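You operate a simulated robot arm through the tools that you are given. There is no shell and no other tool. Be economical: measure what you need, move in short steps, check, and stop when the job is done.

You are at the controls of a simulated two-armed robot. One attempt, no reset.

TASK
Lower to the lift card's height and settle the lift on its lock.
Fine: switch on, lever to free, raise it off the lock, lower, lever back to lock; switch off at the end.

Only the result counts: the job must be done as asked and must still hold three seconds after the hand-in. Knocking over, shifting, dropping, spilling or breaking anything else fails it.

THE ROBOT
Two 7-joint arms with fingered hands on one trunk, on a base that drives. Base frame: it is fixed to the floor where the robot stands at the start and does not move with it; the origin is under the middle of the robot, x ahead of it, y to its left, z up. Units: m, degrees, N and s.
The left shoulder is at the start at [0.062, 0.18, 1.031], the right one opposite. With the tool pointing down near the work surface each hand reaches from about 0.44 to 0.86 m from the robot's upright axis, wherever it stands, measured 20 degrees to its own side. Places, roughly: lock lever [0.7, 0, 0.8]; main switch [0.5, 0.1, 0.9]. Payload 4 kg a hand.
The tool frame of a hand sits at the grasp point between the pads (the TCP): z along the fingers, y along the line on which they close. The tips reach 0.03 m beyond it. The gripper opens to 0.104 m. The gripper's body begins 0.035 m behind the TCP. The gripper is a hand of 3 fingers: y runs from the thumb to the fingers, the wrist lies at [-0.015, -0.104, -0.178] in the tool frame.
Orientation is that of the tool frame in the base frame, as a unit quaternion [x, y, z, w]. With the fingers straight down and the wrist toward the robot, the tool's x, y and z point along [0, 1, 0], [1, 0, 0] and [0, 0, -1] of the base frame.

THE INTERFACE
- The arms move only by the tool move_arm. It takes "left_steps", "right_steps" or both (then of equal length, played together; a hand with none holds still); each is a list of rows, each a list of 6 numbers: the shift along the tool's x, y, z in units of 40 mm (1.0 is 40 mm), then the turn, a rotation vector about the tool's x, y, z in units of 4 degrees (1.0 is 4 degrees). In form: [[tx, ty, tz, rx, ry, rz], ...]. A call has 1 to 12 rows; each row shifts and turns the commanded pose from where the row before left it, along the tool's axes as they then stand. A call with a number of a shift or a turn outside -1 to 1 is refused whole. Rows are played at 5 a second. More than 0.05 m and 8.6 degrees between two rows, and nothing of the call is played. A pose out of reach is approached as far as the arm can. The call stops where the force on the tool passes 40 N (or 10 N more than at its start, if that is more) or the arm is blocked; 0.2 s more then pass. In this call time passes only in rows, and 0.2 s behind the last. The reply holds the time, the measured pose of the TCP, the force on the tool along the base axes, the opening and the grip force, in the units named above and with some noise, with the torque about the TCP (base axes, N m) and any sound that the robot's microphone picked up.
- Cameras (640 x 400 px; columns grow to the right, rows downward): "scene" is now at [0.1317, 0.043, 1.2921]; the picture's right is [0.13, -0.99, 0.03], its down [-0.28, -0.06, -0.96] and it looks along [0.95, 0.12, -0.29] (base axes); focal length 242 px, centre (320, 200). "left" rides on the left gripper at [-0.064, -0.094, -0.117] in its tool frame; the picture's right is [-0.72, -0.33, 0.61], its down [0.64, -0.65, 0.40] and it looks along [0.27, 0.68, 0.68] (tool axes); focal length 238 px, centre (320, 200). "right" rides on the right gripper at [0.064, -0.094, -0.117] in its tool frame; the picture's right is [-0.72, 0.33, -0.61], its down [-0.64, -0.65, 0.41] and it looks along [-0.27, 0.68, 0.68] (tool axes); focal length 238 px, centre (320, 200). There is no depth. A picture from a camera that has moved, and an enlarged one, comes with that camera's place and axes in the base frame and with its lens.
- get_image(camera): a new picture of that camera. The clock stands still meanwhile.
- slide_trunk(by): slides the trunk up (or, below 0, down) by that many m; the arms and the scene camera ride with it, the base frame stays. It gives what a move gives, with no picture.
- base_move(legs): drives the robot by 1 to 6 legs, each [ahead, left, turn to the left] in m, m and degrees, along the robot's own axes; the way and the turn of a leg run together, so that a leg with both is an arc; at most 1.5 m and 180 degrees a leg. The arms and the cameras ride along, it lands a little off, and it stops where it bumps. It gives what a move gives.
- set_fingers(index, middle, thumb_bend, thumb_turn, hand): sets how far each is bent, from 0 (flat) to 1 (curled in); at 0.3 the hand is open as for a grip, at 0.7 the pads meet at the TCP. One left out holds its place. A second passes; each finger stops where it meets its share of the squeeze, and holds until it gets a number again. It is the only way to open and close the hand. It gives what a move gives, with no picture; readings hold the bend of each and the force on the fingers (four entries, about 0 where the hand has none), thumb and palm. thumb_turn goes from beside the hand (0) to across from the fingers (1), as for a grip.
- head_to(pan, tilt): turns the head with the scene camera to pan (to the left, within 86 degrees either way) and tilt (down, from -29 to 69), counted from straight ahead of the robot. It gives what a move gives.
- zoom(camera, box): a new picture of the part [left, top, right, bottom] of that camera's present view, enlarged. The clock stands still meanwhile.
- finish_job(): hands the job in; it is judged then, once.

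Go step by step. Nothing tells you exact positions but the pictures and the camera data: compare them with the known pose of the tool, close in by small moves and look again before you grip or let go. The budget is 120 turns and 100 pictures, counting those below and the enlarged ones. Unless the task says otherwise, let go and move clear before handing in, and close with one line.

The tools are called after ">>>" as name(argument=value, ...) on one line, values as JSON. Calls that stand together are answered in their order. move_arm: Moves the arms, as the interface text tells. Its arguments: {"type":"object","properties":{"left_steps":{"type":"array"},"right_steps":{"type":"array"}},"required":[]} The other tools are called the same way: slide_trunk (by) slides the trunk up or down; set_fingers (index, middle, thumb_bend, thumb_turn, hand) moves the fingers one by one; base_move (legs) drives the base; head_to (pan, tilt) turns the head that bears the scene camera; get_image (camera) takes a picture; zoom (camera, box) takes an enlarged picture of a part of a camera's view; finish_job () hands the job in.

At the start:

```text
time: 0.0
left_ee_pos: [0.5288, 0.2267, 1.249]
left_tool_rot: [0.702, 0.712, -0.002, 0.022]
left_force: [0.3, -0.7, 0.2]
left_torque: [0.0, 0.03, 0.01]
left_grip_width: 0.1037
left_grasp_force: 0.1
left_shape: jaw
left_bend: [0.3, 0.3, 0.3, 0.98]
left_finger forces: [0.1, 0.0, 0.0, 0.0, 0.0, 0.0]
right_ee_pos: [0.5018, -0.1301, 1.2764]
right_tool_rot: [0.707, 0.707, -0.003, 0.009]
right_force: [-0.4, 0.1, 0.8]
right_torque: [0.03, -0.02, 0.01]
right_grip_width: 0.1038
right_grasp_force: 0.0
right_shape: jaw
right_bend: [0.3, 0.3, 0.3, 0.98]
right_finger forces: [0.0, 0.0, 0.0, 0.0, 0.0, 0.0]
trunk travel left (down, up): [-0.45, 0.49]
robot x, y, heading: [0.0013, 0.0005, 0.2]
head pan, tilt: [7.6, 17.1]
```

scene: 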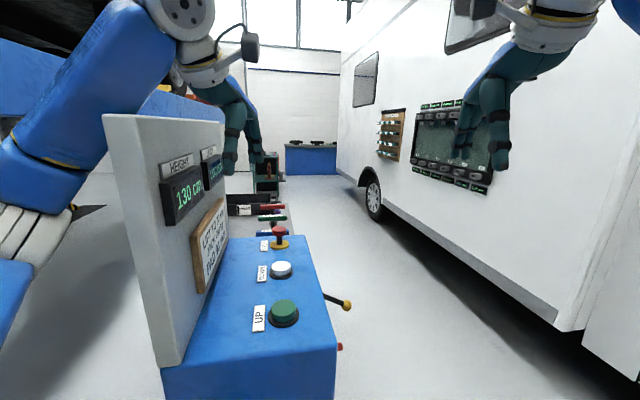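
right: 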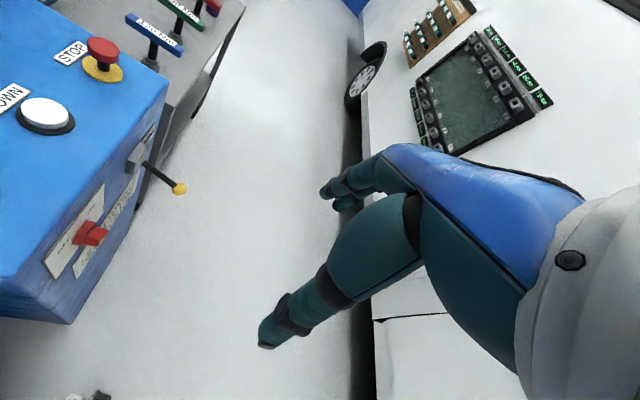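
left: 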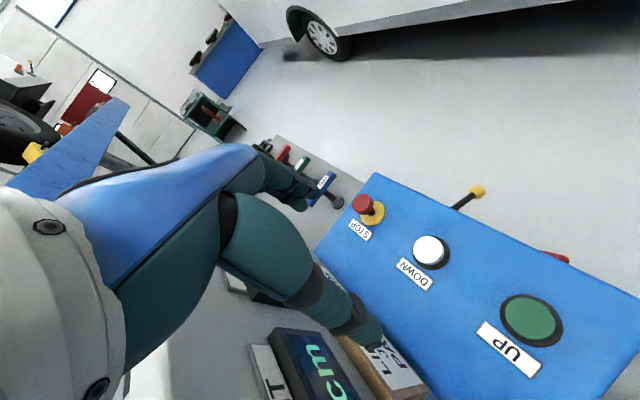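

I see a lift console with UP, DOWN, STOP buttons, a lock lever and a red main switch on its right side, and displays plus a card. I'll zoom in to read them.

>>> zoom(camera="scene", box=[150, 130, 250, 300])

>>> zoom(camera="right", box=[0, 0, 240, 330])

>>> zoom(camera="scene", box=[220, 210, 380, 400])

```text
2.35 times, centred on (200, 215) of scene
camera zoom: at [0.1317, 0.043, 1.2921], right [0.13, -0.99, 0.03], down [-0.28, -0.06, -0.96], along [0.95, 0.12, -0.29], focal length 568 px, centre (602, 165)
```

zoom: 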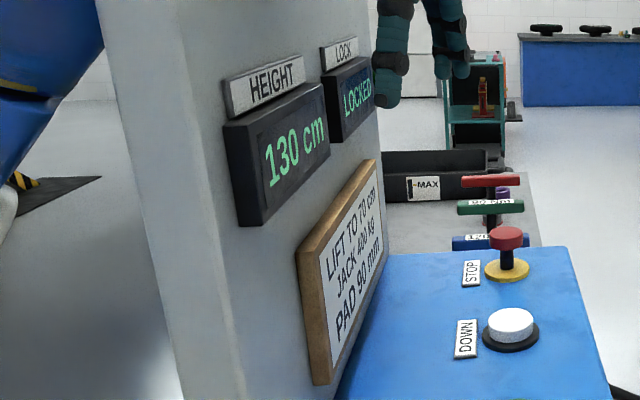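

```text
1.21 times, centred on (120, 165) of right
camera zoom: at [0.407, -0.0649, 1.3914], right [0.32, -0.71, 0.63], down [-0.65, -0.65, -0.4], along [0.69, -0.28, -0.67], focal length 289 px, centre (562, 242)
```

zoom: 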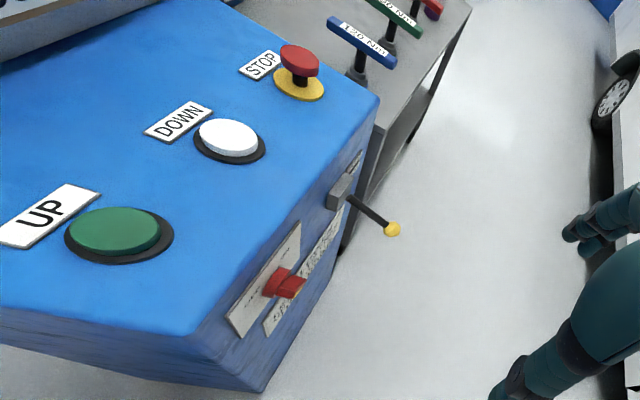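

```text
2.11 times, centred on (300, 305) of scene
camera zoom: at [0.1317, 0.043, 1.2921], right [0.13, -0.99, 0.03], down [-0.28, -0.06, -0.96], along [0.95, 0.12, -0.29], focal length 508 px, centre (362, -21)
```

zoom: 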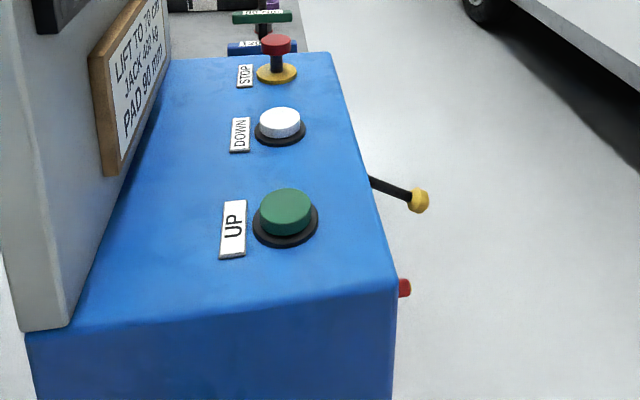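

The height reads 130 cm and it is LOCKED. I want a sharper reading of the card, and I'll move the right hand so its camera can see the side face with the switch and lever.

>>> zoom(camera="scene", box=[190, 190, 230, 300])

>>> move_arm(right_steps=[[0, -1, 0, 0, 0, -1], [-1, -1, 0, 0, 0, -1], [-1, -1, 0, 0, 0, -1], [-1, 0, 0, 0, 0, -1], [-0.5, 0, 0, 0, 0, -1], [0, 0, 0, 0, 0, -1], [0, 0, 0, 0, 0, -1], [0, 0, 0, 0, 0, -1], [0, 0, 0, 0, 0, -1], [0, 0, 0, 0, 0, -1], [0, 0, 0, 0, 0, -1], [0, 0, 0, 0, 0, -1]])

>>> get_image(camera="right")

```text
3.64 times, centred on (210, 245) of scene
camera zoom: at [0.1317, 0.043, 1.2921], right [0.13, -0.99, 0.03], down [-0.28, -0.06, -0.96], along [0.95, 0.12, -0.29], focal length 878 px, centre (720, 36)
```

zoom: 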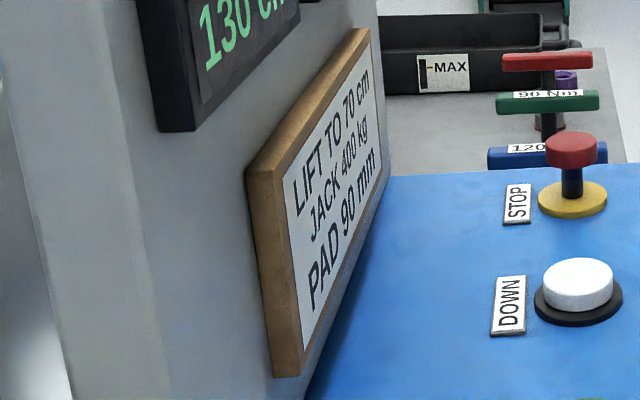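

```text
refused: row 2 steps farther than a row can; nothing moved
```

```text
92 pictures are left
camera right: at [0.407, -0.0649, 1.3914], right [0.32, -0.71, 0.63], down [-0.65, -0.65, -0.4], along [0.69, -0.28, -0.67], focal length 238 px, centre (320, 200)
```

right: 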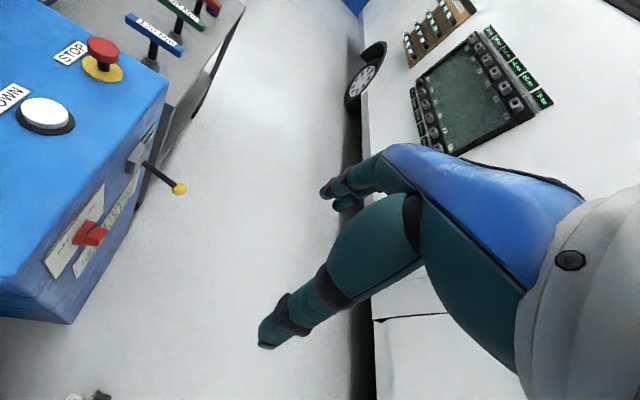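

The card says LIFT TO 70 cm. I'll swing the right hand out and round in smaller rows.

>>> move_arm(right_steps=[[-0.9, -0.5, 0, 0, 0, -1], [-0.9, -0.5, 0, 0, 0, -1], [-0.9, -0.5, 0, 0, 0, -1], [-0.5, -0.5, 0, 0, 0, -1], [0, -0.5, 0.5, 0, 0, -1], [0, -0.5, 0.5, 0, 0, -1], [0, 0, 0.5, 0, 0, -1], [0, 0, 0.5, 0, 0, -1], [0, 0, 0.5, 0, 0, -1], [0, 0, 0.5, 0, 0, -1], [0, 0, 0, 0, 0, -1], [0, 0, 0, 0, 0, -1]])

>>> get_image(camera="right")

```text
time: 2.6
left_ee_pos: [0.5286, 0.2249, 1.2513]
left_tool_rot: [0.699, 0.715, 0.0, 0.023]
left_force: [0.3, 0.3, -0.1]
left_torque: [0.03, 0.0, 0.0]
left_grip_width: 0.1038
left_grasp_force: 0.0
left_shape: jaw
left_bend: [0.3, 0.3, 0.3, 0.98]
left_finger forces: [0.0, 0.1, 0.0, 0.1, 0.0, 0.0]
right_ee_pos: [0.3988, -0.2866, 1.1566]
right_tool_rot: [0.358, 0.934, -0.002, 0.006]
right_force: [-0.3, 0.0, 0.4]
right_torque: [0.02, 0.01, 0.0]
right_grip_width: 0.1036
right_grasp_force: 0.1
right_shape: jaw
right_bend: [0.3, 0.3, 0.3, 0.97]
right_finger forces: [0.1, 0.1, 0.0, 0.1, 0.1, 0.0]
trunk travel left (down, up): [-0.45, 0.49]
robot x, y, heading: [0.0047, 0.0052, -0.1]
head pan, tilt: [7.6, 17.1]
```

```text
91 pictures are left
camera right: at [0.2869, -0.3137, 1.272], right [0.75, -0.23, 0.62], down [0.04, -0.92, -0.4], along [0.66, 0.32, -0.68], focal length 238 px, centre (320, 200)
```

right: 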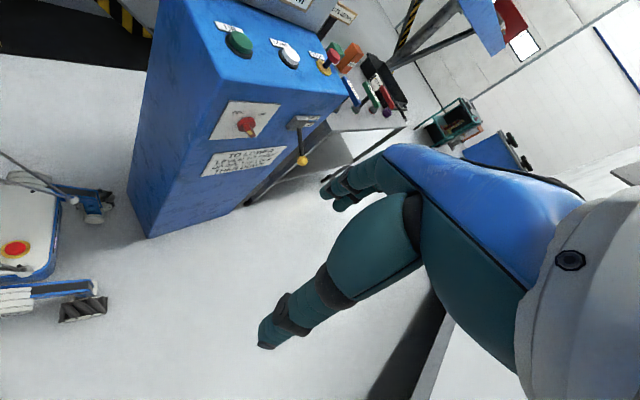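

>>> zoom(camera="right", box=[190, 90, 330, 190])

>>> zoom(camera="right", box=[210, 0, 330, 90])

```text
4.00 times, centred on (260, 140) of right
camera zoom: at [0.2869, -0.3137, 1.272], right [0.75, -0.23, 0.62], down [0.04, -0.92, -0.4], along [0.66, 0.32, -0.68], focal length 953 px, centre (560, 440)
```

zoom: 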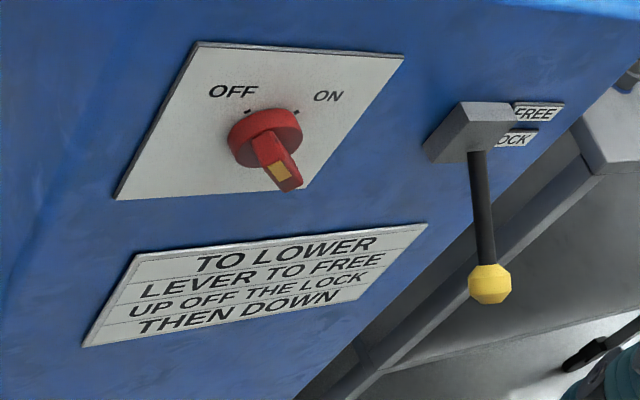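

```text
4.44 times, centred on (270, 45) of right
camera zoom: at [0.2869, -0.3137, 1.272], right [0.75, -0.23, 0.62], down [0.04, -0.92, -0.4], along [0.66, 0.32, -0.68], focal length 1059 px, centre (542, 889)
```

zoom: 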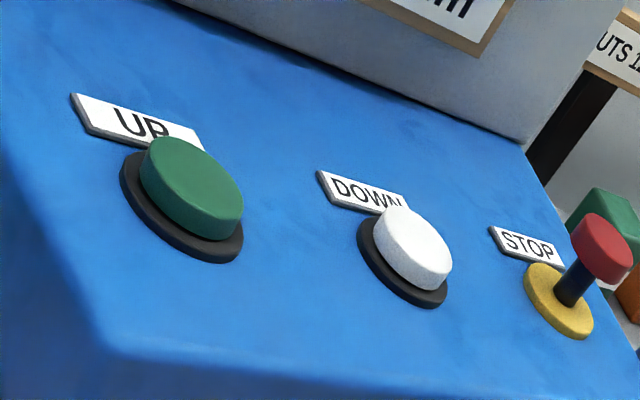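

The switch is a rotary knob (OFF left, ON right), and the lever sits at LOCK with FREE above it. I'll shift the base to the right so both hands work comfortably on the console, then look again.

>>> base_move(legs=[[0, -0.25, 0]])

>>> get_image(camera="scene")

```text
time: 3.3
left_ee_pos: [0.527, 0.2149, 1.265]
left_tool_rot: [0.687, 0.726, 0.008, 0.029]
left_force: [0.7, 0.1, -0.1]
left_torque: [0.0, -0.03, 0.01]
left_grip_width: 0.1041
left_grasp_force: 0.1
left_shape: jaw
left_bend: [0.3, 0.3, 0.3, 0.98]
left_finger forces: [0.1, 0.0, 0.1, 0.1, 0.0, 0.0]
right_ee_pos: [0.4034, -0.3078, 1.1488]
right_tool_rot: [0.357, 0.934, 0.008, -0.002]
right_force: [-0.1, 0.6, -0.2]
right_torque: [0.01, -0.04, -0.02]
right_grip_width: 0.104
right_grasp_force: 0.0
right_shape: jaw
right_bend: [0.3, 0.3, 0.3, 0.97]
right_finger forces: [0.0, 0.1, 0.0, 0.0, 0.1, 0.0]
trunk travel left (down, up): [-0.45, 0.49]
robot x, y, heading: [-0.0001, 0.006, 0.1]
head pan, tilt: [7.6, 17.1]
stopped in leg 1: the robot was blocked; the commanded pose is now the measured one
```

```text
88 pictures are left
camera scene: at [0.1347, 0.0624, 1.2904], right [0.14, -0.99, 0.04], down [-0.29, -0.08, -0.96], along [0.95, 0.12, -0.29], focal length 242 px, centre (320, 200)
```

scene: 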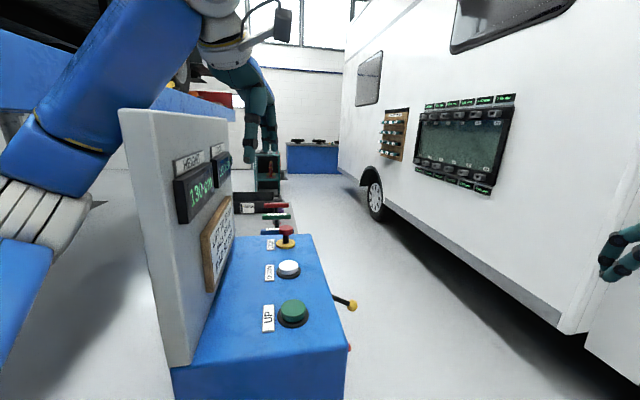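

The drive was blocked at once, probably the left arm against the console's upright panel or something on the floor. I'll look left and down to see.

>>> head_to(pan=50, tilt=30)

>>> get_image(camera="scene")

>>> get_image(camera="right")

>>> head_to(pan=-60, tilt=50)

>>> get_image(camera="scene")

```text
time: 4.3
left_ee_pos: [0.5271, 0.2141, 1.2668]
left_tool_rot: [0.688, 0.725, 0.007, 0.03]
left_force: [0.5, 0.4, -0.8]
left_torque: [0.02, 0.01, 0.0]
left_grip_width: 0.1039
left_grasp_force: 0.1
left_shape: jaw
left_bend: [0.3, 0.3, 0.3, 0.98]
left_finger forces: [0.0, 0.1, 0.0, 0.0, 0.0, 0.1]
right_ee_pos: [0.4009, -0.3091, 1.1507]
right_tool_rot: [0.357, 0.934, 0.007, 0.001]
right_force: [0.6, 0.7, 0.0]
right_torque: [-0.01, 0.01, 0.03]
right_grip_width: 0.1041
right_grasp_force: 0.2
right_shape: jaw
right_bend: [0.3, 0.3, 0.3, 0.97]
right_finger forces: [0.0, 0.0, 0.0, 0.1, 0.1, 0.0]
trunk travel left (down, up): [-0.45, 0.49]
robot x, y, heading: [-0.0008, 0.0015, -0.0]
head pan, tilt: [50.0, 30.0]
```

```text
87 pictures are left
camera scene: at [0.0994, 0.1197, 1.2675], right [0.77, -0.64, 0.03], down [-0.31, -0.42, -0.85], along [0.56, 0.64, -0.52], focal length 242 px, centre (320, 200)
```

scene: 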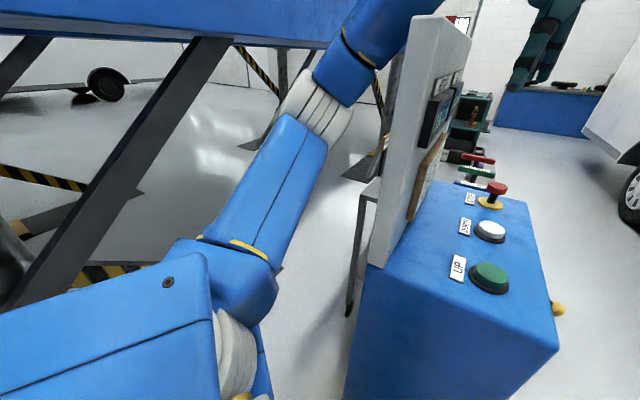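

```text
86 pictures are left
camera right: at [0.2896, -0.339, 1.266], right [0.75, -0.25, 0.62], down [0.04, -0.91, -0.42], along [0.66, 0.34, -0.67], focal length 238 px, centre (320, 200)
```

right: 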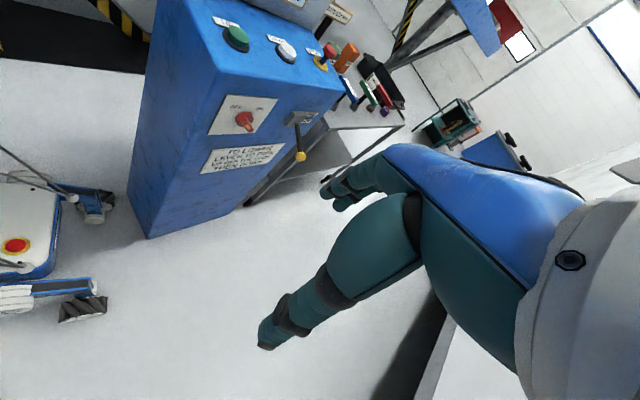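

```text
time: 6.2
left_ee_pos: [0.5267, 0.2146, 1.2655]
left_tool_rot: [0.688, 0.725, 0.006, 0.031]
left_force: [0.5, 0.3, 0.5]
left_torque: [0.0, -0.01, 0.0]
left_grip_width: 0.104
left_grasp_force: 0.0
left_shape: jaw
left_bend: [0.3, 0.3, 0.3, 0.98]
left_finger forces: [0.1, 0.1, 0.1, 0.0, 0.1, 0.0]
right_ee_pos: [0.4008, -0.3096, 1.1502]
right_tool_rot: [0.357, 0.934, 0.008, 0.002]
right_force: [-0.4, 0.1, -0.3]
right_torque: [0.0, 0.0, -0.01]
right_grip_width: 0.1041
right_grasp_force: 0.0
right_shape: jaw
right_bend: [0.3, 0.3, 0.3, 0.97]
right_finger forces: [0.0, 0.0, 0.0, 0.0, 0.0, 0.1]
trunk travel left (down, up): [-0.45, 0.49]
robot x, y, heading: [0.0018, 0.0036, 0.2]
head pan, tilt: [-60.0, 50.0]
```

```text
85 pictures are left
camera scene: at [0.0799, -0.0178, 1.2434], right [-0.86, -0.5, 0.01], down [-0.38, 0.64, -0.67], along [0.33, -0.59, -0.74], focal length 242 px, centre (320, 200)
```

scene: 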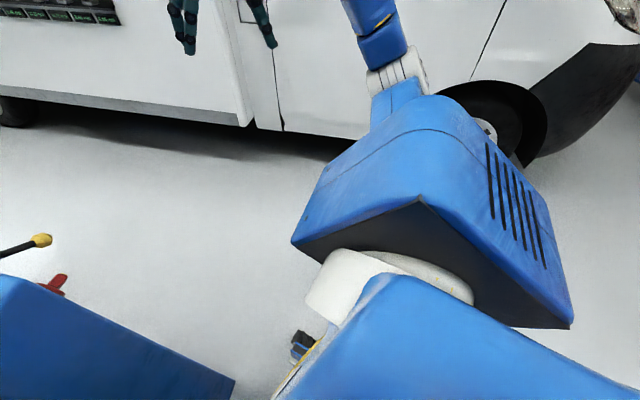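

The left arm is hooked over the console's panel, so I'll stay here and work with the right hand only. I'll turn the right hand to face the console side and get a closer view of the knob.

>>> move_arm(right_steps=[[0, 0, 0, 0, 0, -1], [0, 0, 0, 0, 0, -1], [0, 0, 0, 0, 0, -1], [0, 0, 0, 0, 0, -1], [0, 0, 0, 0, 0, -1], [0, 0, 0, 0, 0, -1], [0, 0, 0, 0, 0, -1], [0, 0, 0, 0, 0, -1], [0, 0, 0, 0, 0, -1], [0, 0, 0, 0, 0, -1], [0, 0, 0, 0, 0, -1], [0, 0, 0, 0, 0, -1]])

>>> move_arm(right_steps=[[-0.6, 0.5, 0.5, 0, 0, -1], [-0.6, 0.5, 0.5, 0, 0, -1], [-0.6, 0.5, 0.5, 0, 0, -1], [-0.6, 0.5, 0.5, 0, 0, 0], [-0.6, 0.5, 0.5, 0, 0, 0], [-0.6, 0.5, 0.5, 0, 0, 0], [-0.6, 0.5, 0.4, 0, 0, 0]])

>>> get_image(camera="right")

```text
time: 9.0
left_ee_pos: [0.5275, 0.2067, 1.2753]
left_tool_rot: [0.682, 0.73, 0.01, 0.039]
left_force: [-0.3, -0.7, 0.0]
left_torque: [-0.01, 0.01, 0.01]
left_grip_width: 0.1039
left_grasp_force: 0.1
left_shape: jaw
left_bend: [0.3, 0.3, 0.3, 0.98]
left_finger forces: [0.1, 0.0, 0.0, 0.0, 0.0, 0.0]
right_ee_pos: [0.4019, -0.3225, 1.1448]
right_tool_rot: [-0.057, 0.998, 0.013, 0.004]
right_force: [0.7, -0.3, 0.3]
right_torque: [-0.02, 0.02, 0.03]
right_grip_width: 0.1039
right_grasp_force: 0.0
right_shape: jaw
right_bend: [0.3, 0.3, 0.3, 0.97]
right_finger forces: [0.1, 0.0, 0.0, 0.0, 0.0, 0.0]
trunk travel left (down, up): [-0.45, 0.49]
robot x, y, heading: [-0.0001, 0.0067, 0.3]
head pan, tilt: [-60.0, 50.0]
stopped in row 12 (right hand): the arm was blocked; the commanded pose is now the measured one
```

```text
time: 10.8
left_ee_pos: [0.5269, 0.1995, 1.2856]
left_tool_rot: [0.676, 0.735, 0.016, 0.048]
left_force: [-1.0, -0.6, -0.3]
left_torque: [-0.01, 0.03, 0.0]
left_grip_width: 0.1038
left_grasp_force: 0.0
left_shape: jaw
left_bend: [0.3, 0.3, 0.3, 0.98]
left_finger forces: [0.0, 0.1, 0.0, 0.0, 0.0, 0.0]
right_ee_pos: [0.5297, -0.1566, 1.0137]
right_tool_rot: [-0.159, 0.987, 0.02, 0.008]
right_force: [-0.1, -0.8, 0.4]
right_torque: [0.01, 0.01, 0.03]
right_grip_width: 0.1038
right_grasp_force: 0.1
right_shape: jaw
right_bend: [0.3, 0.3, 0.3, 0.98]
right_finger forces: [0.0, 0.0, 0.0, 0.0, 0.0, 0.1]
trunk travel left (down, up): [-0.45, 0.49]
robot x, y, heading: [-0.0003, 0.001, 0.5]
head pan, tilt: [-60.0, 50.0]
stopped in row 7 (right hand): the arm was blocked; the commanded pose is now the measured one
```

```text
84 pictures are left
camera right: at [0.4976, -0.2713, 1.125], right [0.57, 0.51, 0.64], down [0.82, -0.4, -0.41], along [0.04, 0.76, -0.65], focal length 238 px, centre (320, 200)
```

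right: 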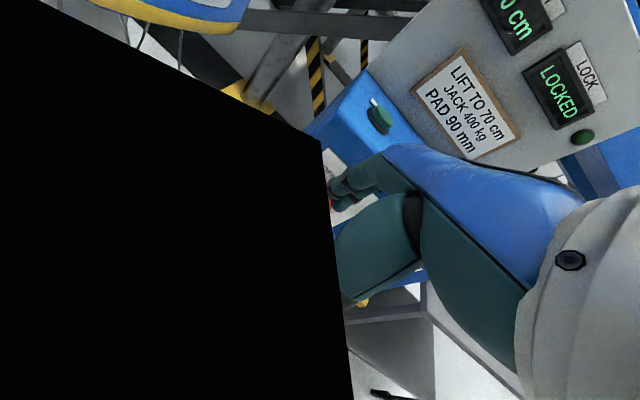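

Both moves were reported as blocked and the left hand is drifting, so I need to see what is touching what.

>>> head_to(pan=10, tilt=25)

>>> get_image(camera="scene")

>>> head_to(pan=70, tilt=20)

>>> get_image(camera="scene")

>>> get_image(camera="left")

```text
time: 12.2
left_ee_pos: [0.527, 0.1984, 1.2854]
left_tool_rot: [0.674, 0.736, 0.016, 0.05]
left_force: [-0.3, -0.4, -0.5]
left_torque: [0.01, 0.06, 0.0]
left_grip_width: 0.1038
left_grasp_force: 0.0
left_shape: jaw
left_bend: [0.3, 0.3, 0.3, 0.98]
left_finger forces: [0.1, 0.1, 0.1, 0.0, 0.1, 0.0]
right_ee_pos: [0.5304, -0.1588, 1.0168]
right_tool_rot: [-0.162, 0.987, 0.019, 0.009]
right_force: [-0.1, 0.7, 0.2]
right_torque: [-0.04, 0.0, 0.02]
right_grip_width: 0.104
right_grasp_force: 0.1
right_shape: jaw
right_bend: [0.3, 0.3, 0.3, 0.98]
right_finger forces: [0.1, 0.0, 0.2, 0.1, 0.0, 0.0]
trunk travel left (down, up): [-0.45, 0.49]
robot x, y, heading: [-0.0016, 0.0014, 0.8]
head pan, tilt: [10.0, 25.0]
```

```text
83 pictures are left
camera scene: at [0.1323, 0.0835, 1.277], right [0.18, -0.98, 0.05], down [-0.41, -0.13, -0.9], along [0.89, 0.14, -0.42], focal length 242 px, centre (320, 200)
```

scene: 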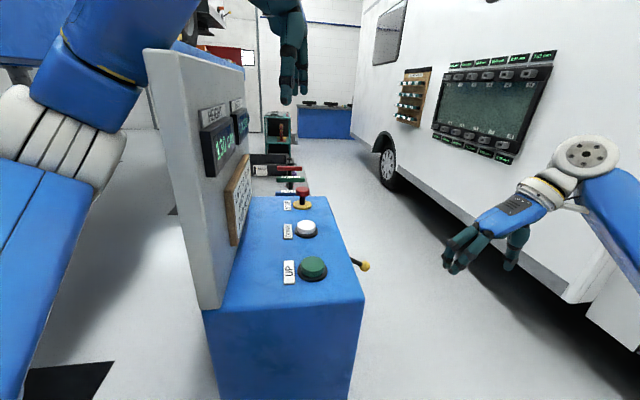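

```text
time: 13.5
left_ee_pos: [0.5265, 0.1985, 1.2874]
left_tool_rot: [0.675, 0.736, 0.015, 0.05]
left_force: [0.2, -0.2, -0.3]
left_torque: [-0.02, 0.02, 0.0]
left_grip_width: 0.104
left_grasp_force: 0.0
left_shape: jaw
left_bend: [0.3, 0.3, 0.3, 0.98]
left_finger forces: [0.0, 0.0, 0.0, 0.1, 0.1, 0.0]
right_ee_pos: [0.5304, -0.1578, 1.0156]
right_tool_rot: [-0.162, 0.987, 0.021, 0.008]
right_force: [0.3, -0.8, 0.6]
right_torque: [-0.02, 0.01, -0.01]
right_grip_width: 0.104
right_grasp_force: 0.0
right_shape: jaw
right_bend: [0.3, 0.3, 0.3, 0.98]
right_finger forces: [0.0, 0.0, 0.1, 0.0, 0.1, 0.1]
trunk travel left (down, up): [-0.45, 0.49]
robot x, y, heading: [-0.0001, 0.0032, 0.4]
head pan, tilt: [70.0, 20.0]
```

```text
82 pictures are left
camera scene: at [0.0726, 0.1539, 1.2808], right [0.94, -0.33, 0.02], down [-0.11, -0.37, -0.92], along [0.32, 0.87, -0.39], focal length 242 px, centre (320, 200)
```

scene: 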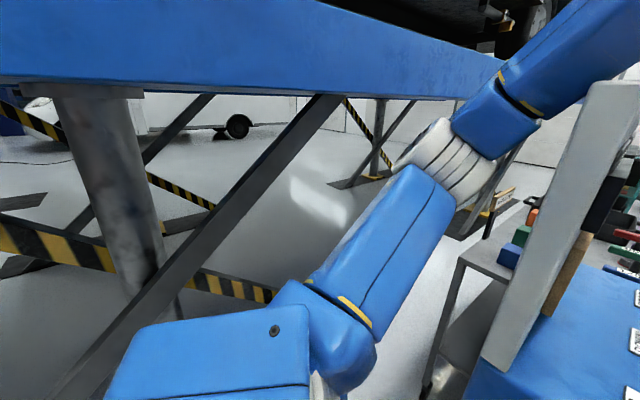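

```text
81 pictures are left
camera left: at [0.4277, 0.1315, 1.3973], right [-0.21, -0.77, -0.6], down [-0.66, 0.56, -0.49], along [0.72, 0.3, -0.63], focal length 238 px, centre (320, 200)
```

left: 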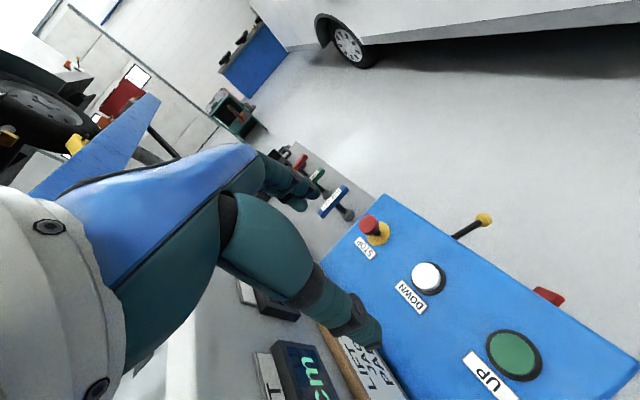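

The left forearm rests against the back of the panel, near the lift platform that will come down. I'll lift the left hand up and draw it back to free it.

>>> move_arm(left_steps=[[0, 0, -0.6, 0, 0, 0], [0, 0, -0.8, 0, 0, 0], [0, 0, -0.8, 0, 0, 0], [0, -0.6, -0.6, 0, 0, 0], [0, -0.6, -0.4, 0, 0, 0], [0, -0.8, 0, 0, 0, 0]])

>>> get_image(camera="scene")

```text
time: 14.9
left_ee_pos: [0.4448, 0.1607, 1.3988]
left_tool_rot: [0.684, 0.729, 0.021, 0.025]
left_force: [-0.4, 0.9, 0.6]
left_torque: [-0.04, -0.02, -0.02]
left_grip_width: 0.1042
left_grasp_force: 0.1
left_shape: jaw
left_bend: [0.3, 0.3, 0.3, 0.97]
left_finger forces: [0.1, 0.0, 0.0, 0.0, 0.1, 0.1]
right_ee_pos: [0.5346, -0.1749, 1.0068]
right_tool_rot: [-0.159, 0.987, 0.03, 0.007]
right_force: [-0.1, -0.4, 0.2]
right_torque: [-0.04, -0.02, -0.05]
right_grip_width: 0.104
right_grasp_force: 0.1
right_shape: jaw
right_bend: [0.3, 0.3, 0.3, 0.98]
right_finger forces: [0.0, 0.0, 0.1, 0.0, 0.1, 0.1]
trunk travel left (down, up): [-0.45, 0.49]
robot x, y, heading: [-0.0004, 0.0059, -0.0]
head pan, tilt: [70.0, 20.0]
```

```text
80 pictures are left
camera scene: at [0.0817, 0.105, 1.285], right [0.94, -0.34, 0.0], down [-0.12, -0.33, -0.94], along [0.32, 0.88, -0.35], focal length 242 px, centre (320, 200)
```

scene: 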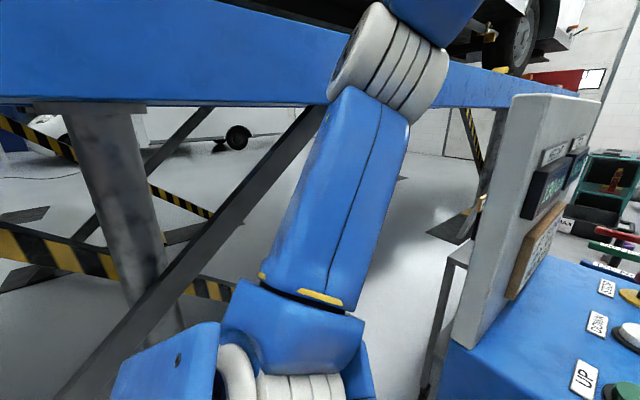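

The arm came free (the torso's lean relaxed). Now I'll back off a little and shift right.

>>> base_move(legs=[[-0.12, 0, 0], [0, -0.22, 0]])

>>> head_to(pan=20, tilt=25)

>>> get_image(camera="scene")

```text
time: 17.5
left_ee_pos: [0.3271, -0.0682, 1.3989]
left_tool_rot: [0.684, 0.729, 0.023, 0.024]
left_force: [0.3, -0.1, -0.4]
left_torque: [-0.04, 0.0, 0.0]
left_grip_width: 0.1037
left_grasp_force: 0.0
left_shape: jaw
left_bend: [0.3, 0.3, 0.3, 0.97]
left_finger forces: [0.0, 0.1, 0.0, 0.0, 0.0, 0.1]
right_ee_pos: [0.4149, -0.4021, 1.0044]
right_tool_rot: [-0.158, 0.987, 0.032, 0.007]
right_force: [-0.1, 0.0, -0.5]
right_torque: [-0.03, 0.02, 0.01]
right_grip_width: 0.104
right_grasp_force: 0.1
right_shape: jaw
right_bend: [0.3, 0.3, 0.3, 0.98]
right_finger forces: [0.1, 0.0, 0.1, 0.0, 0.0, 0.0]
trunk travel left (down, up): [-0.45, 0.49]
robot x, y, heading: [-0.1209, -0.2174, 0.0]
head pan, tilt: [70.0, 20.0]
```

```text
time: 18.7
left_ee_pos: [0.3244, -0.0818, 1.4011]
left_tool_rot: [0.684, 0.728, 0.026, 0.021]
left_force: [-0.5, -0.3, 0.1]
left_torque: [-0.01, -0.03, 0.01]
left_grip_width: 0.1041
left_grasp_force: 0.0
left_shape: jaw
left_bend: [0.3, 0.3, 0.3, 0.97]
left_finger forces: [0.0, 0.1, 0.0, 0.1, 0.0, 0.1]
right_ee_pos: [0.4131, -0.4123, 1.0051]
right_tool_rot: [-0.157, 0.987, 0.037, 0.007]
right_force: [1.1, 0.6, 0.2]
right_torque: [0.02, 0.0, 0.01]
right_grip_width: 0.1039
right_grasp_force: 0.1
right_shape: jaw
right_bend: [0.3, 0.3, 0.3, 0.98]
right_finger forces: [0.0, 0.0, 0.0, 0.0, 0.0, 0.0]
trunk travel left (down, up): [-0.45, 0.49]
robot x, y, heading: [-0.123, -0.2175, 0.4]
head pan, tilt: [20.0, 25.0]
```

```text
79 pictures are left
camera scene: at [0.0177, -0.1904, 1.2777], right [0.34, -0.94, 0.0], down [-0.4, -0.14, -0.91], along [0.85, 0.31, -0.42], focal length 242 px, centre (320, 200)
```

scene: 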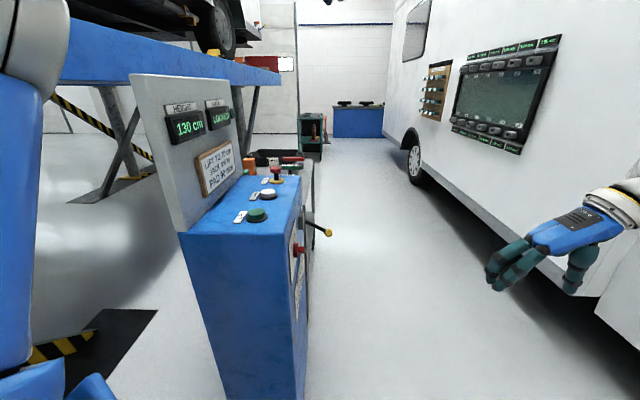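

I now have a clear view of the whole console. It is yawed about 19° left, so I'll turn the robot in line with it and come in a little.

>>> base_move(legs=[[0, 0, 19], [0, -0.1, 0], [0.12, 0, 0]])

>>> head_to(pan=20, tilt=30)

>>> get_image(camera="scene")

>>> get_image(camera="right")

```text
time: 21.7
left_ee_pos: [0.3959, 0.0141, 1.399]
left_tool_rot: [0.553, 0.833, 0.027, 0.02]
left_force: [0.1, 0.2, -0.3]
left_torque: [-0.02, 0.0, 0.01]
left_grip_width: 0.104
left_grasp_force: 0.0
left_shape: jaw
left_bend: [0.3, 0.3, 0.3, 0.97]
left_finger forces: [0.0, 0.1, 0.0, 0.1, 0.1, 0.0]
right_ee_pos: [0.5892, -0.2727, 1.0073]
right_tool_rot: [-0.322, 0.946, 0.033, 0.002]
right_force: [-0.6, 0.3, -0.5]
right_torque: [-0.03, 0.04, -0.03]
right_grip_width: 0.104
right_grasp_force: 0.0
right_shape: jaw
right_bend: [0.3, 0.3, 0.3, 0.98]
right_finger forces: [0.0, 0.0, 0.0, 0.1, 0.0, 0.0]
trunk travel left (down, up): [-0.45, 0.49]
robot x, y, heading: [0.0244, -0.2735, 19.2]
head pan, tilt: [20.0, 25.0]
```

```text
time: 22.4
left_ee_pos: [0.3949, 0.0156, 1.3985]
left_tool_rot: [0.552, 0.833, 0.026, 0.02]
left_force: [-0.3, 0.8, -0.8]
left_torque: [-0.04, 0.01, 0.0]
left_grip_width: 0.1039
left_grasp_force: 0.1
left_shape: jaw
left_bend: [0.3, 0.3, 0.3, 0.97]
left_finger forces: [0.0, 0.0, 0.1, 0.0, 0.0, 0.0]
right_ee_pos: [0.5887, -0.2711, 1.0063]
right_tool_rot: [-0.321, 0.947, 0.033, 0.001]
right_force: [-0.1, 0.2, 0.1]
right_torque: [-0.04, -0.03, 0.02]
right_grip_width: 0.1038
right_grasp_force: 0.0
right_shape: jaw
right_bend: [0.3, 0.3, 0.3, 0.98]
right_finger forces: [0.0, 0.0, 0.0, 0.0, 0.0, 0.1]
trunk travel left (down, up): [-0.45, 0.49]
robot x, y, heading: [0.0249, -0.2729, 19.7]
head pan, tilt: [20.0, 30.0]
```

```text
78 pictures are left
camera scene: at [0.1403, -0.187, 1.2693], right [0.63, -0.77, 0.01], down [-0.39, -0.33, -0.86], along [0.67, 0.54, -0.5], focal length 242 px, centre (320, 200)
```

scene: 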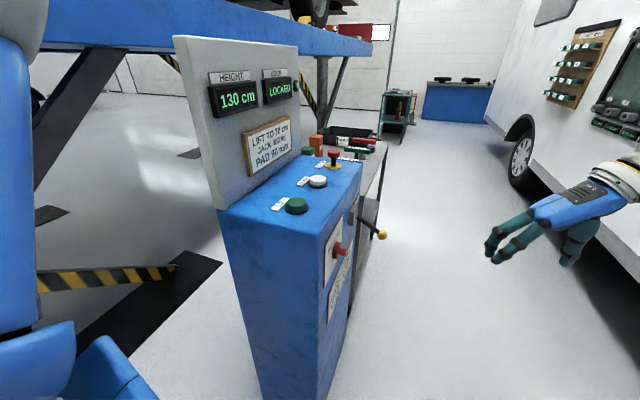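

```text
77 pictures are left
camera right: at [0.5975, -0.3916, 1.1158], right [0.38, 0.66, 0.65], down [0.9, -0.1, -0.43], along [-0.22, 0.75, -0.63], focal length 238 px, centre (320, 200)
```

right: 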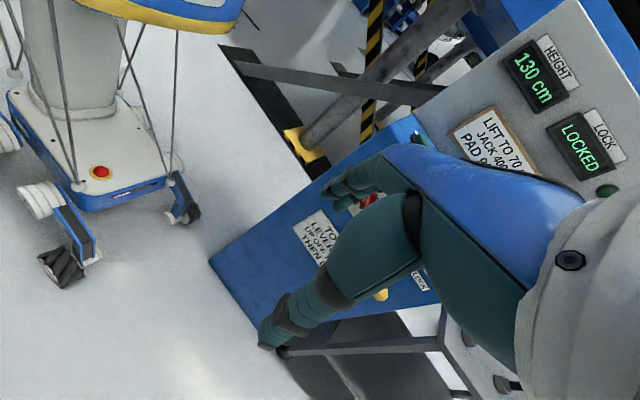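

The display and face are both clearly visible now. I'll zoom the scene camera on the side face.

>>> zoom(camera="scene", box=[310, 190, 400, 330])

>>> move_arm(right_steps=[[0.5, -0.5, -0.5, 0, 0, 1], [0.5, -0.5, -0.5, 0, 0, 1], [0.5, -0.5, -0.5, 0, 0, 1], [0.5, -0.5, -0.5, 0, 0, 1], [0, 0, 0, 0, 0, 1]])

>>> get_image(camera="right")

```text
2.86 times, centred on (355, 260) of scene
camera zoom: at [0.1403, -0.187, 1.2693], right [0.63, -0.77, 0.01], down [-0.39, -0.33, -0.86], along [0.67, 0.54, -0.5], focal length 690 px, centre (220, 29)
```

zoom: 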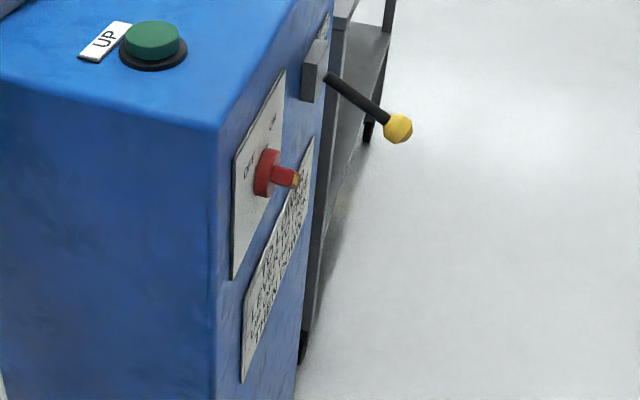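

```text
time: 23.6
left_ee_pos: [0.4022, -0.0037, 1.4008]
left_tool_rot: [0.553, 0.833, 0.03, 0.015]
left_force: [-0.2, 0.0, -0.6]
left_torque: [0.01, 0.03, 0.05]
left_grip_width: 0.1038
left_grasp_force: 0.2
left_shape: jaw
left_bend: [0.3, 0.3, 0.3, 0.97]
left_finger forces: [0.0, 0.0, 0.0, 0.1, 0.2, 0.0]
right_ee_pos: [0.5684, -0.4021, 1.0766]
right_tool_rot: [-0.151, 0.988, 0.039, -0.005]
right_force: [0.6, -0.2, 1.4]
right_torque: [-0.03, 0.02, -0.02]
right_grip_width: 0.1039
right_grasp_force: 0.1
right_shape: jaw
right_bend: [0.3, 0.3, 0.3, 0.98]
right_finger forces: [0.0, 0.0, 0.1, 0.0, 0.1, 0.0]
trunk travel left (down, up): [-0.45, 0.49]
robot x, y, heading: [0.0231, -0.2766, 19.3]
head pan, tilt: [20.0, 30.0]
```

```text
75 pictures are left
camera right: at [0.5383, -0.5194, 1.1844], right [0.6, 0.48, 0.64], down [0.8, -0.4, -0.45], along [0.04, 0.78, -0.62], focal length 238 px, centre (320, 200)
```

right: 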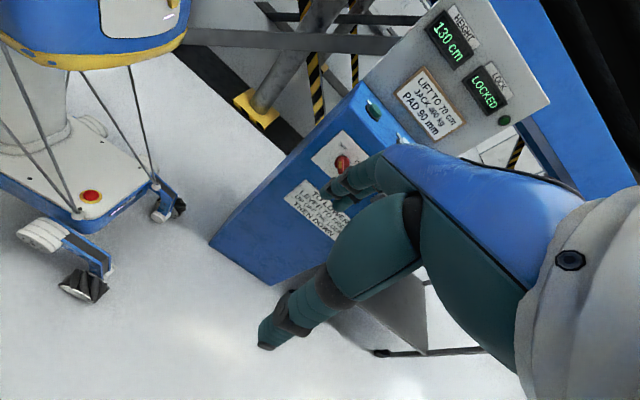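

>>> zoom(camera="right", box=[300, 125, 380, 175])

```text
8.00 times, centred on (340, 150) of right
camera zoom: at [0.5383, -0.5194, 1.1844], right [0.6, 0.48, 0.64], down [0.8, -0.4, -0.45], along [0.04, 0.78, -0.62], focal length 1907 px, centre (160, 600)
```

zoom: 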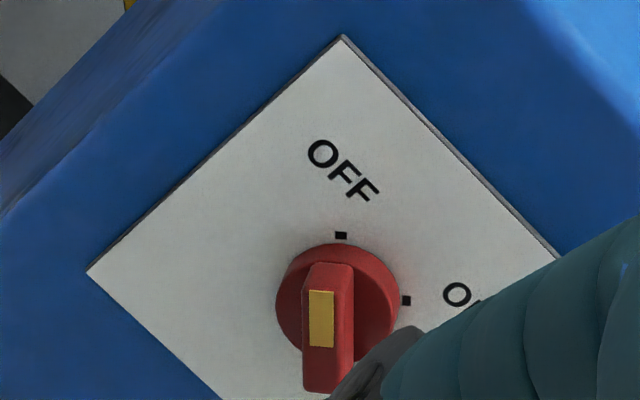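

The knob is a bar pointing to OFF (up-left), at about [0.518, 0.066, 0.862], and needs a 90° clockwise turn. I'll tilt the right hand until the fingers point at the face.

>>> move_arm(right_steps=[[0, 0, 0, -1, 0, 0], [0, 0, 0, -1, 0, 0], [0, 0, 0, -1, 0, 0], [0, 0, 0, -1, 0, 0], [0, 0, 0, -1, 0, 0], [0, 0, 0, -1, 0, 0], [0, 0, 0, -1, 0, 0], [0, 0, 0, -1, 0, 0], [0, 0, 0, -1, 0, 0], [0, 0, 0, -1, 0, 0], [0, 0, 0, -1, 0, 0], [0, 0, 0, -1, 0, 0]])

>>> move_arm(right_steps=[[0, 0, 0, -1, 0, 0], [0, 0, 0, -1, 0, 0], [0, 0, 0, -1, 0, 0], [0, 0, 0, -1, 0, 0], [0, 0, 0, -1, 0, 0], [0, 0, 0, -1, 0, 0], [0, 0, 0, -1, 0, 0], [0, 0, 0, -1, 0, 0], [0, 0, 0, -1, 0, 0], [0, 0, 0, -1, 0, 0], [0, 0, 0, -0.5, 0, 0]])

>>> get_image(camera="scene")

```text
time: 26.2
left_ee_pos: [0.3995, 0.0004, 1.401]
left_tool_rot: [0.553, 0.833, 0.03, 0.016]
left_force: [-0.6, 0.6, -0.4]
left_torque: [0.0, -0.03, -0.01]
left_grip_width: 0.1038
left_grasp_force: 0.1
left_shape: jaw
left_bend: [0.3, 0.3, 0.3, 0.97]
left_finger forces: [0.0, 0.0, 0.0, 0.0, 0.0, 0.0]
right_ee_pos: [0.5685, -0.3982, 1.0773]
right_tool_rot: [-0.136, 0.887, 0.437, -0.067]
right_force: [0.2, 0.3, -0.1]
right_torque: [-0.03, 0.0, -0.01]
right_grip_width: 0.1039
right_grasp_force: 0.0
right_shape: jaw
right_bend: [0.3, 0.3, 0.3, 0.98]
right_finger forces: [0.0, 0.0, 0.0, 0.0, 0.0, 0.0]
trunk travel left (down, up): [-0.45, 0.49]
robot x, y, heading: [0.0243, -0.2728, 19.3]
head pan, tilt: [20.0, 30.0]
```

```text
time: 28.6
left_ee_pos: [0.3992, 0.0002, 1.401]
left_tool_rot: [0.553, 0.832, 0.03, 0.016]
left_force: [-1.2, -0.3, 1.4]
left_torque: [-0.02, -0.01, 0.02]
left_grip_width: 0.1038
left_grasp_force: 0.0
left_shape: jaw
left_bend: [0.3, 0.3, 0.3, 0.97]
left_finger forces: [0.0, 0.1, 0.0, 0.1, 0.0, 0.1]
right_ee_pos: [0.5676, -0.3978, 1.0775]
right_tool_rot: [-0.104, 0.672, 0.725, -0.111]
right_force: [0.0, -0.5, 0.1]
right_torque: [0.0, 0.0, 0.02]
right_grip_width: 0.1043
right_grasp_force: 0.0
right_shape: jaw
right_bend: [0.3, 0.3, 0.3, 0.98]
right_finger forces: [0.1, 0.1, 0.1, 0.1, 0.0, 0.0]
trunk travel left (down, up): [-0.45, 0.49]
robot x, y, heading: [0.0325, -0.2736, 19.2]
head pan, tilt: [20.0, 30.0]
```

```text
73 pictures are left
camera scene: at [0.1443, -0.2004, 1.2697], right [0.63, -0.77, 0.0], down [-0.39, -0.32, -0.86], along [0.67, 0.55, -0.5], focal length 242 px, centre (320, 200)
```

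scene: 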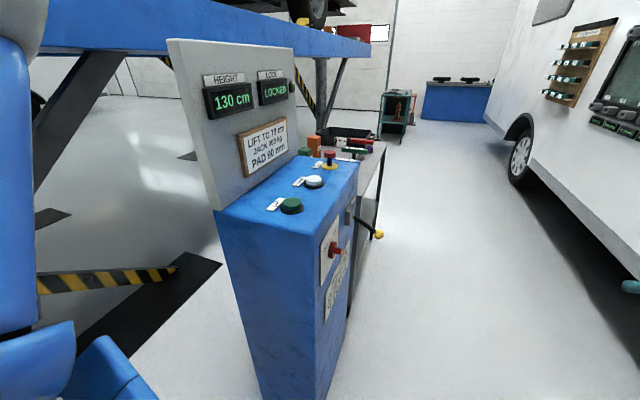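

The hand now points at the face. I'll correct its angle slightly and bring it to about 0.17 m in front of the knob.

>>> move_arm(right_steps=[[0, 0, 0, 1, 0.45, 0], [-0.295, -0.597, 0.79, 0, 0, 0], [-0.295, -0.597, 0.79, 0, 0, 0], [-0.295, -0.597, 0.79, 0, 0, 0], [-0.295, -0.597, 0.79, 0, 0, 0], [-0.295, -0.597, 0.79, 0, 0, 0], [-0.295, -0.597, 0.79, 0, 0, 0], [-0.295, -0.597, 0.79, 0, 0, 0], [-0.295, -0.597, 0.79, 0, 0, 0], [-0.295, -0.597, 0.79, 0, 0, 0]])

>>> move_arm(right_steps=[[0, 0, 0, 0, 0, 1], [0, 0, 0, 0, 0, 1], [0, 0, 0, 0, 0, 1], [0, 0, 0, 0, 0, 1], [0, 0, 0, 0, 0, 1], [0, 0, 0, 0, 0, 1], [0, 0, 0, 0, 0, 1], [0, 0, 0, 0, 0, 1], [0, 0, 0, 0, 0, 1], [0, 0, 0, 0, 0, 1], [0, 0, 0, 0, 0, 1]])

>>> get_image(camera="scene")

>>> get_image(camera="right")

```text
time: 30.8
left_ee_pos: [0.4002, 0.0045, 1.4007]
left_tool_rot: [0.553, 0.833, 0.029, 0.016]
left_force: [-0.9, 0.3, 0.2]
left_torque: [0.01, -0.01, -0.03]
left_grip_width: 0.1038
left_grasp_force: 0.1
left_shape: jaw
left_bend: [0.3, 0.3, 0.3, 0.97]
left_finger forces: [0.1, 0.1, 0.0, 0.0, 0.1, 0.0]
right_ee_pos: [0.575, -0.0927, 0.8658]
right_tool_rot: [-0.119, 0.695, 0.699, -0.117]
right_force: [0.0, 0.2, 0.6]
right_torque: [-0.02, 0.02, 0.0]
right_grip_width: 0.1041
right_grasp_force: 0.2
right_shape: jaw
right_bend: [0.3, 0.3, 0.3, 0.98]
right_finger forces: [0.0, 0.0, 0.0, 0.0, 0.0, 0.0]
trunk travel left (down, up): [-0.45, 0.49]
robot x, y, heading: [0.0238, -0.2723, 19.6]
head pan, tilt: [20.0, 30.0]
```

```text
time: 33.2
left_ee_pos: [0.3987, 0.0033, 1.4004]
left_tool_rot: [0.553, 0.832, 0.03, 0.016]
left_force: [0.0, 0.6, -0.2]
left_torque: [0.05, -0.05, -0.01]
left_grip_width: 0.104
left_grasp_force: 0.0
left_shape: jaw
left_bend: [0.3, 0.3, 0.3, 0.97]
left_finger forces: [0.0, 0.0, 0.0, 0.1, 0.0, 0.0]
right_ee_pos: [0.5858, -0.0973, 0.8763]
right_tool_rot: [0.145, 0.701, 0.603, -0.352]
right_force: [0.0, -1.1, 0.4]
right_torque: [0.02, -0.01, 0.01]
right_grip_width: 0.1042
right_grasp_force: 0.1
right_shape: jaw
right_bend: [0.3, 0.3, 0.3, 0.98]
right_finger forces: [0.0, 0.0, 0.1, 0.0, 0.0, 0.1]
trunk travel left (down, up): [-0.45, 0.49]
robot x, y, heading: [0.0257, -0.2749, 19.3]
head pan, tilt: [20.0, 30.0]
```

```text
72 pictures are left
camera scene: at [0.1437, -0.1994, 1.2697], right [0.63, -0.77, 0.0], down [-0.39, -0.32, -0.86], along [0.67, 0.55, -0.5], focal length 242 px, centre (320, 200)
```

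scene: 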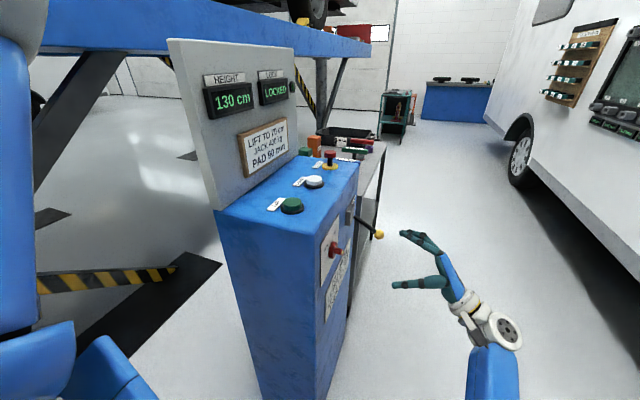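

```text
71 pictures are left
camera right: at [0.5178, -0.2446, 0.8506], right [0.91, -0.34, -0.22], down [-0.08, 0.38, -0.92], along [0.4, 0.86, 0.31], focal length 238 px, centre (320, 200)
```

right: 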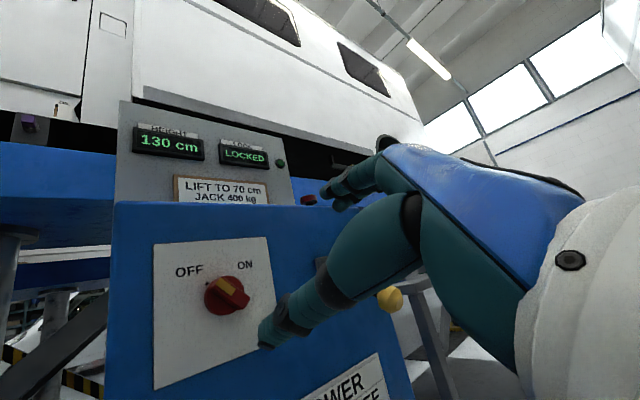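

I have a head-on view of the knob pointing at OFF. Before gripping I'll rehearse the 90° turn in the air to see that the arm can do it.

>>> move_arm(right_steps=[[0, 0, 0, 0, 0, 1], [0, 0, 0, 0, 0, 1], [0, 0, 0, 0, 0, 1], [0, 0, 0, 0, 0, 1], [0, 0, 0, 0, 0, 1], [0, 0, 0, 0, 0, 1], [0, 0, 0, 0, 0, 1], [0, 0, 0, 0, 0, 1], [0, 0, 0, 0, 0, 1], [0, 0, 0, 0, 0, 1], [0, 0, 0, 0, 0, 1], [0, 0, 0, 0, 0, 1]])

>>> move_arm(right_steps=[[0, 0, 0, 0, 0, 1], [0, 0, 0, 0, 0, 1], [0, 0, 0, 0, 0, 1], [0, 0, 0, 0, 0, 1], [0, 0, 0, 0, 0, 1], [0, 0, 0, 0, 0, 1], [0, 0, 0, 0, 0, 1], [0, 0, 0, 0, 0, 1], [0, 0, 0, 0, 0, 1], [0, 0, 0, 0, 0, 1], [0, 0, 0, 0, 0, 1]])

```text
time: 35.8
left_ee_pos: [0.3987, 0.002, 1.3999]
left_tool_rot: [0.553, 0.833, 0.03, 0.017]
left_force: [0.4, -0.5, -1.6]
left_torque: [-0.01, 0.05, 0.04]
left_grip_width: 0.1041
left_grasp_force: 0.0
left_shape: jaw
left_bend: [0.3, 0.3, 0.3, 0.97]
left_finger forces: [0.0, 0.0, 0.1, 0.0, 0.0, 0.1]
right_ee_pos: [0.5738, -0.092, 0.8637]
right_tool_rot: [-0.418, -0.568, -0.401, 0.585]
right_force: [0.5, 0.0, 0.6]
right_torque: [-0.01, -0.02, 0.01]
right_grip_width: 0.1042
right_grasp_force: 0.1
right_shape: jaw
right_bend: [0.3, 0.3, 0.3, 0.98]
right_finger forces: [0.0, 0.0, 0.0, 0.0, 0.0, 0.0]
trunk travel left (down, up): [-0.45, 0.49]
robot x, y, heading: [0.0246, -0.2732, 19.5]
head pan, tilt: [20.0, 30.0]
```

```text
time: 38.2
left_ee_pos: [0.3999, 0.0025, 1.4006]
left_tool_rot: [0.553, 0.833, 0.029, 0.016]
left_force: [0.1, 0.3, 0.9]
left_torque: [-0.01, -0.02, 0.01]
left_grip_width: 0.1041
left_grasp_force: 0.0
left_shape: jaw
left_bend: [0.3, 0.3, 0.3, 0.97]
left_finger forces: [0.0, 0.0, 0.0, 0.0, 0.0, 0.1]
right_ee_pos: [0.5748, -0.0913, 0.8645]
right_tool_rot: [-0.601, -0.37, -0.153, 0.692]
right_force: [0.1, -0.1, 0.9]
right_torque: [-0.03, 0.01, -0.01]
right_grip_width: 0.104
right_grasp_force: 0.1
right_shape: jaw
right_bend: [0.3, 0.3, 0.3, 0.98]
right_finger forces: [0.0, 0.0, 0.0, 0.1, 0.1, 0.0]
trunk travel left (down, up): [-0.45, 0.49]
robot x, y, heading: [0.0259, -0.2772, 19.1]
head pan, tilt: [20.0, 30.0]
```

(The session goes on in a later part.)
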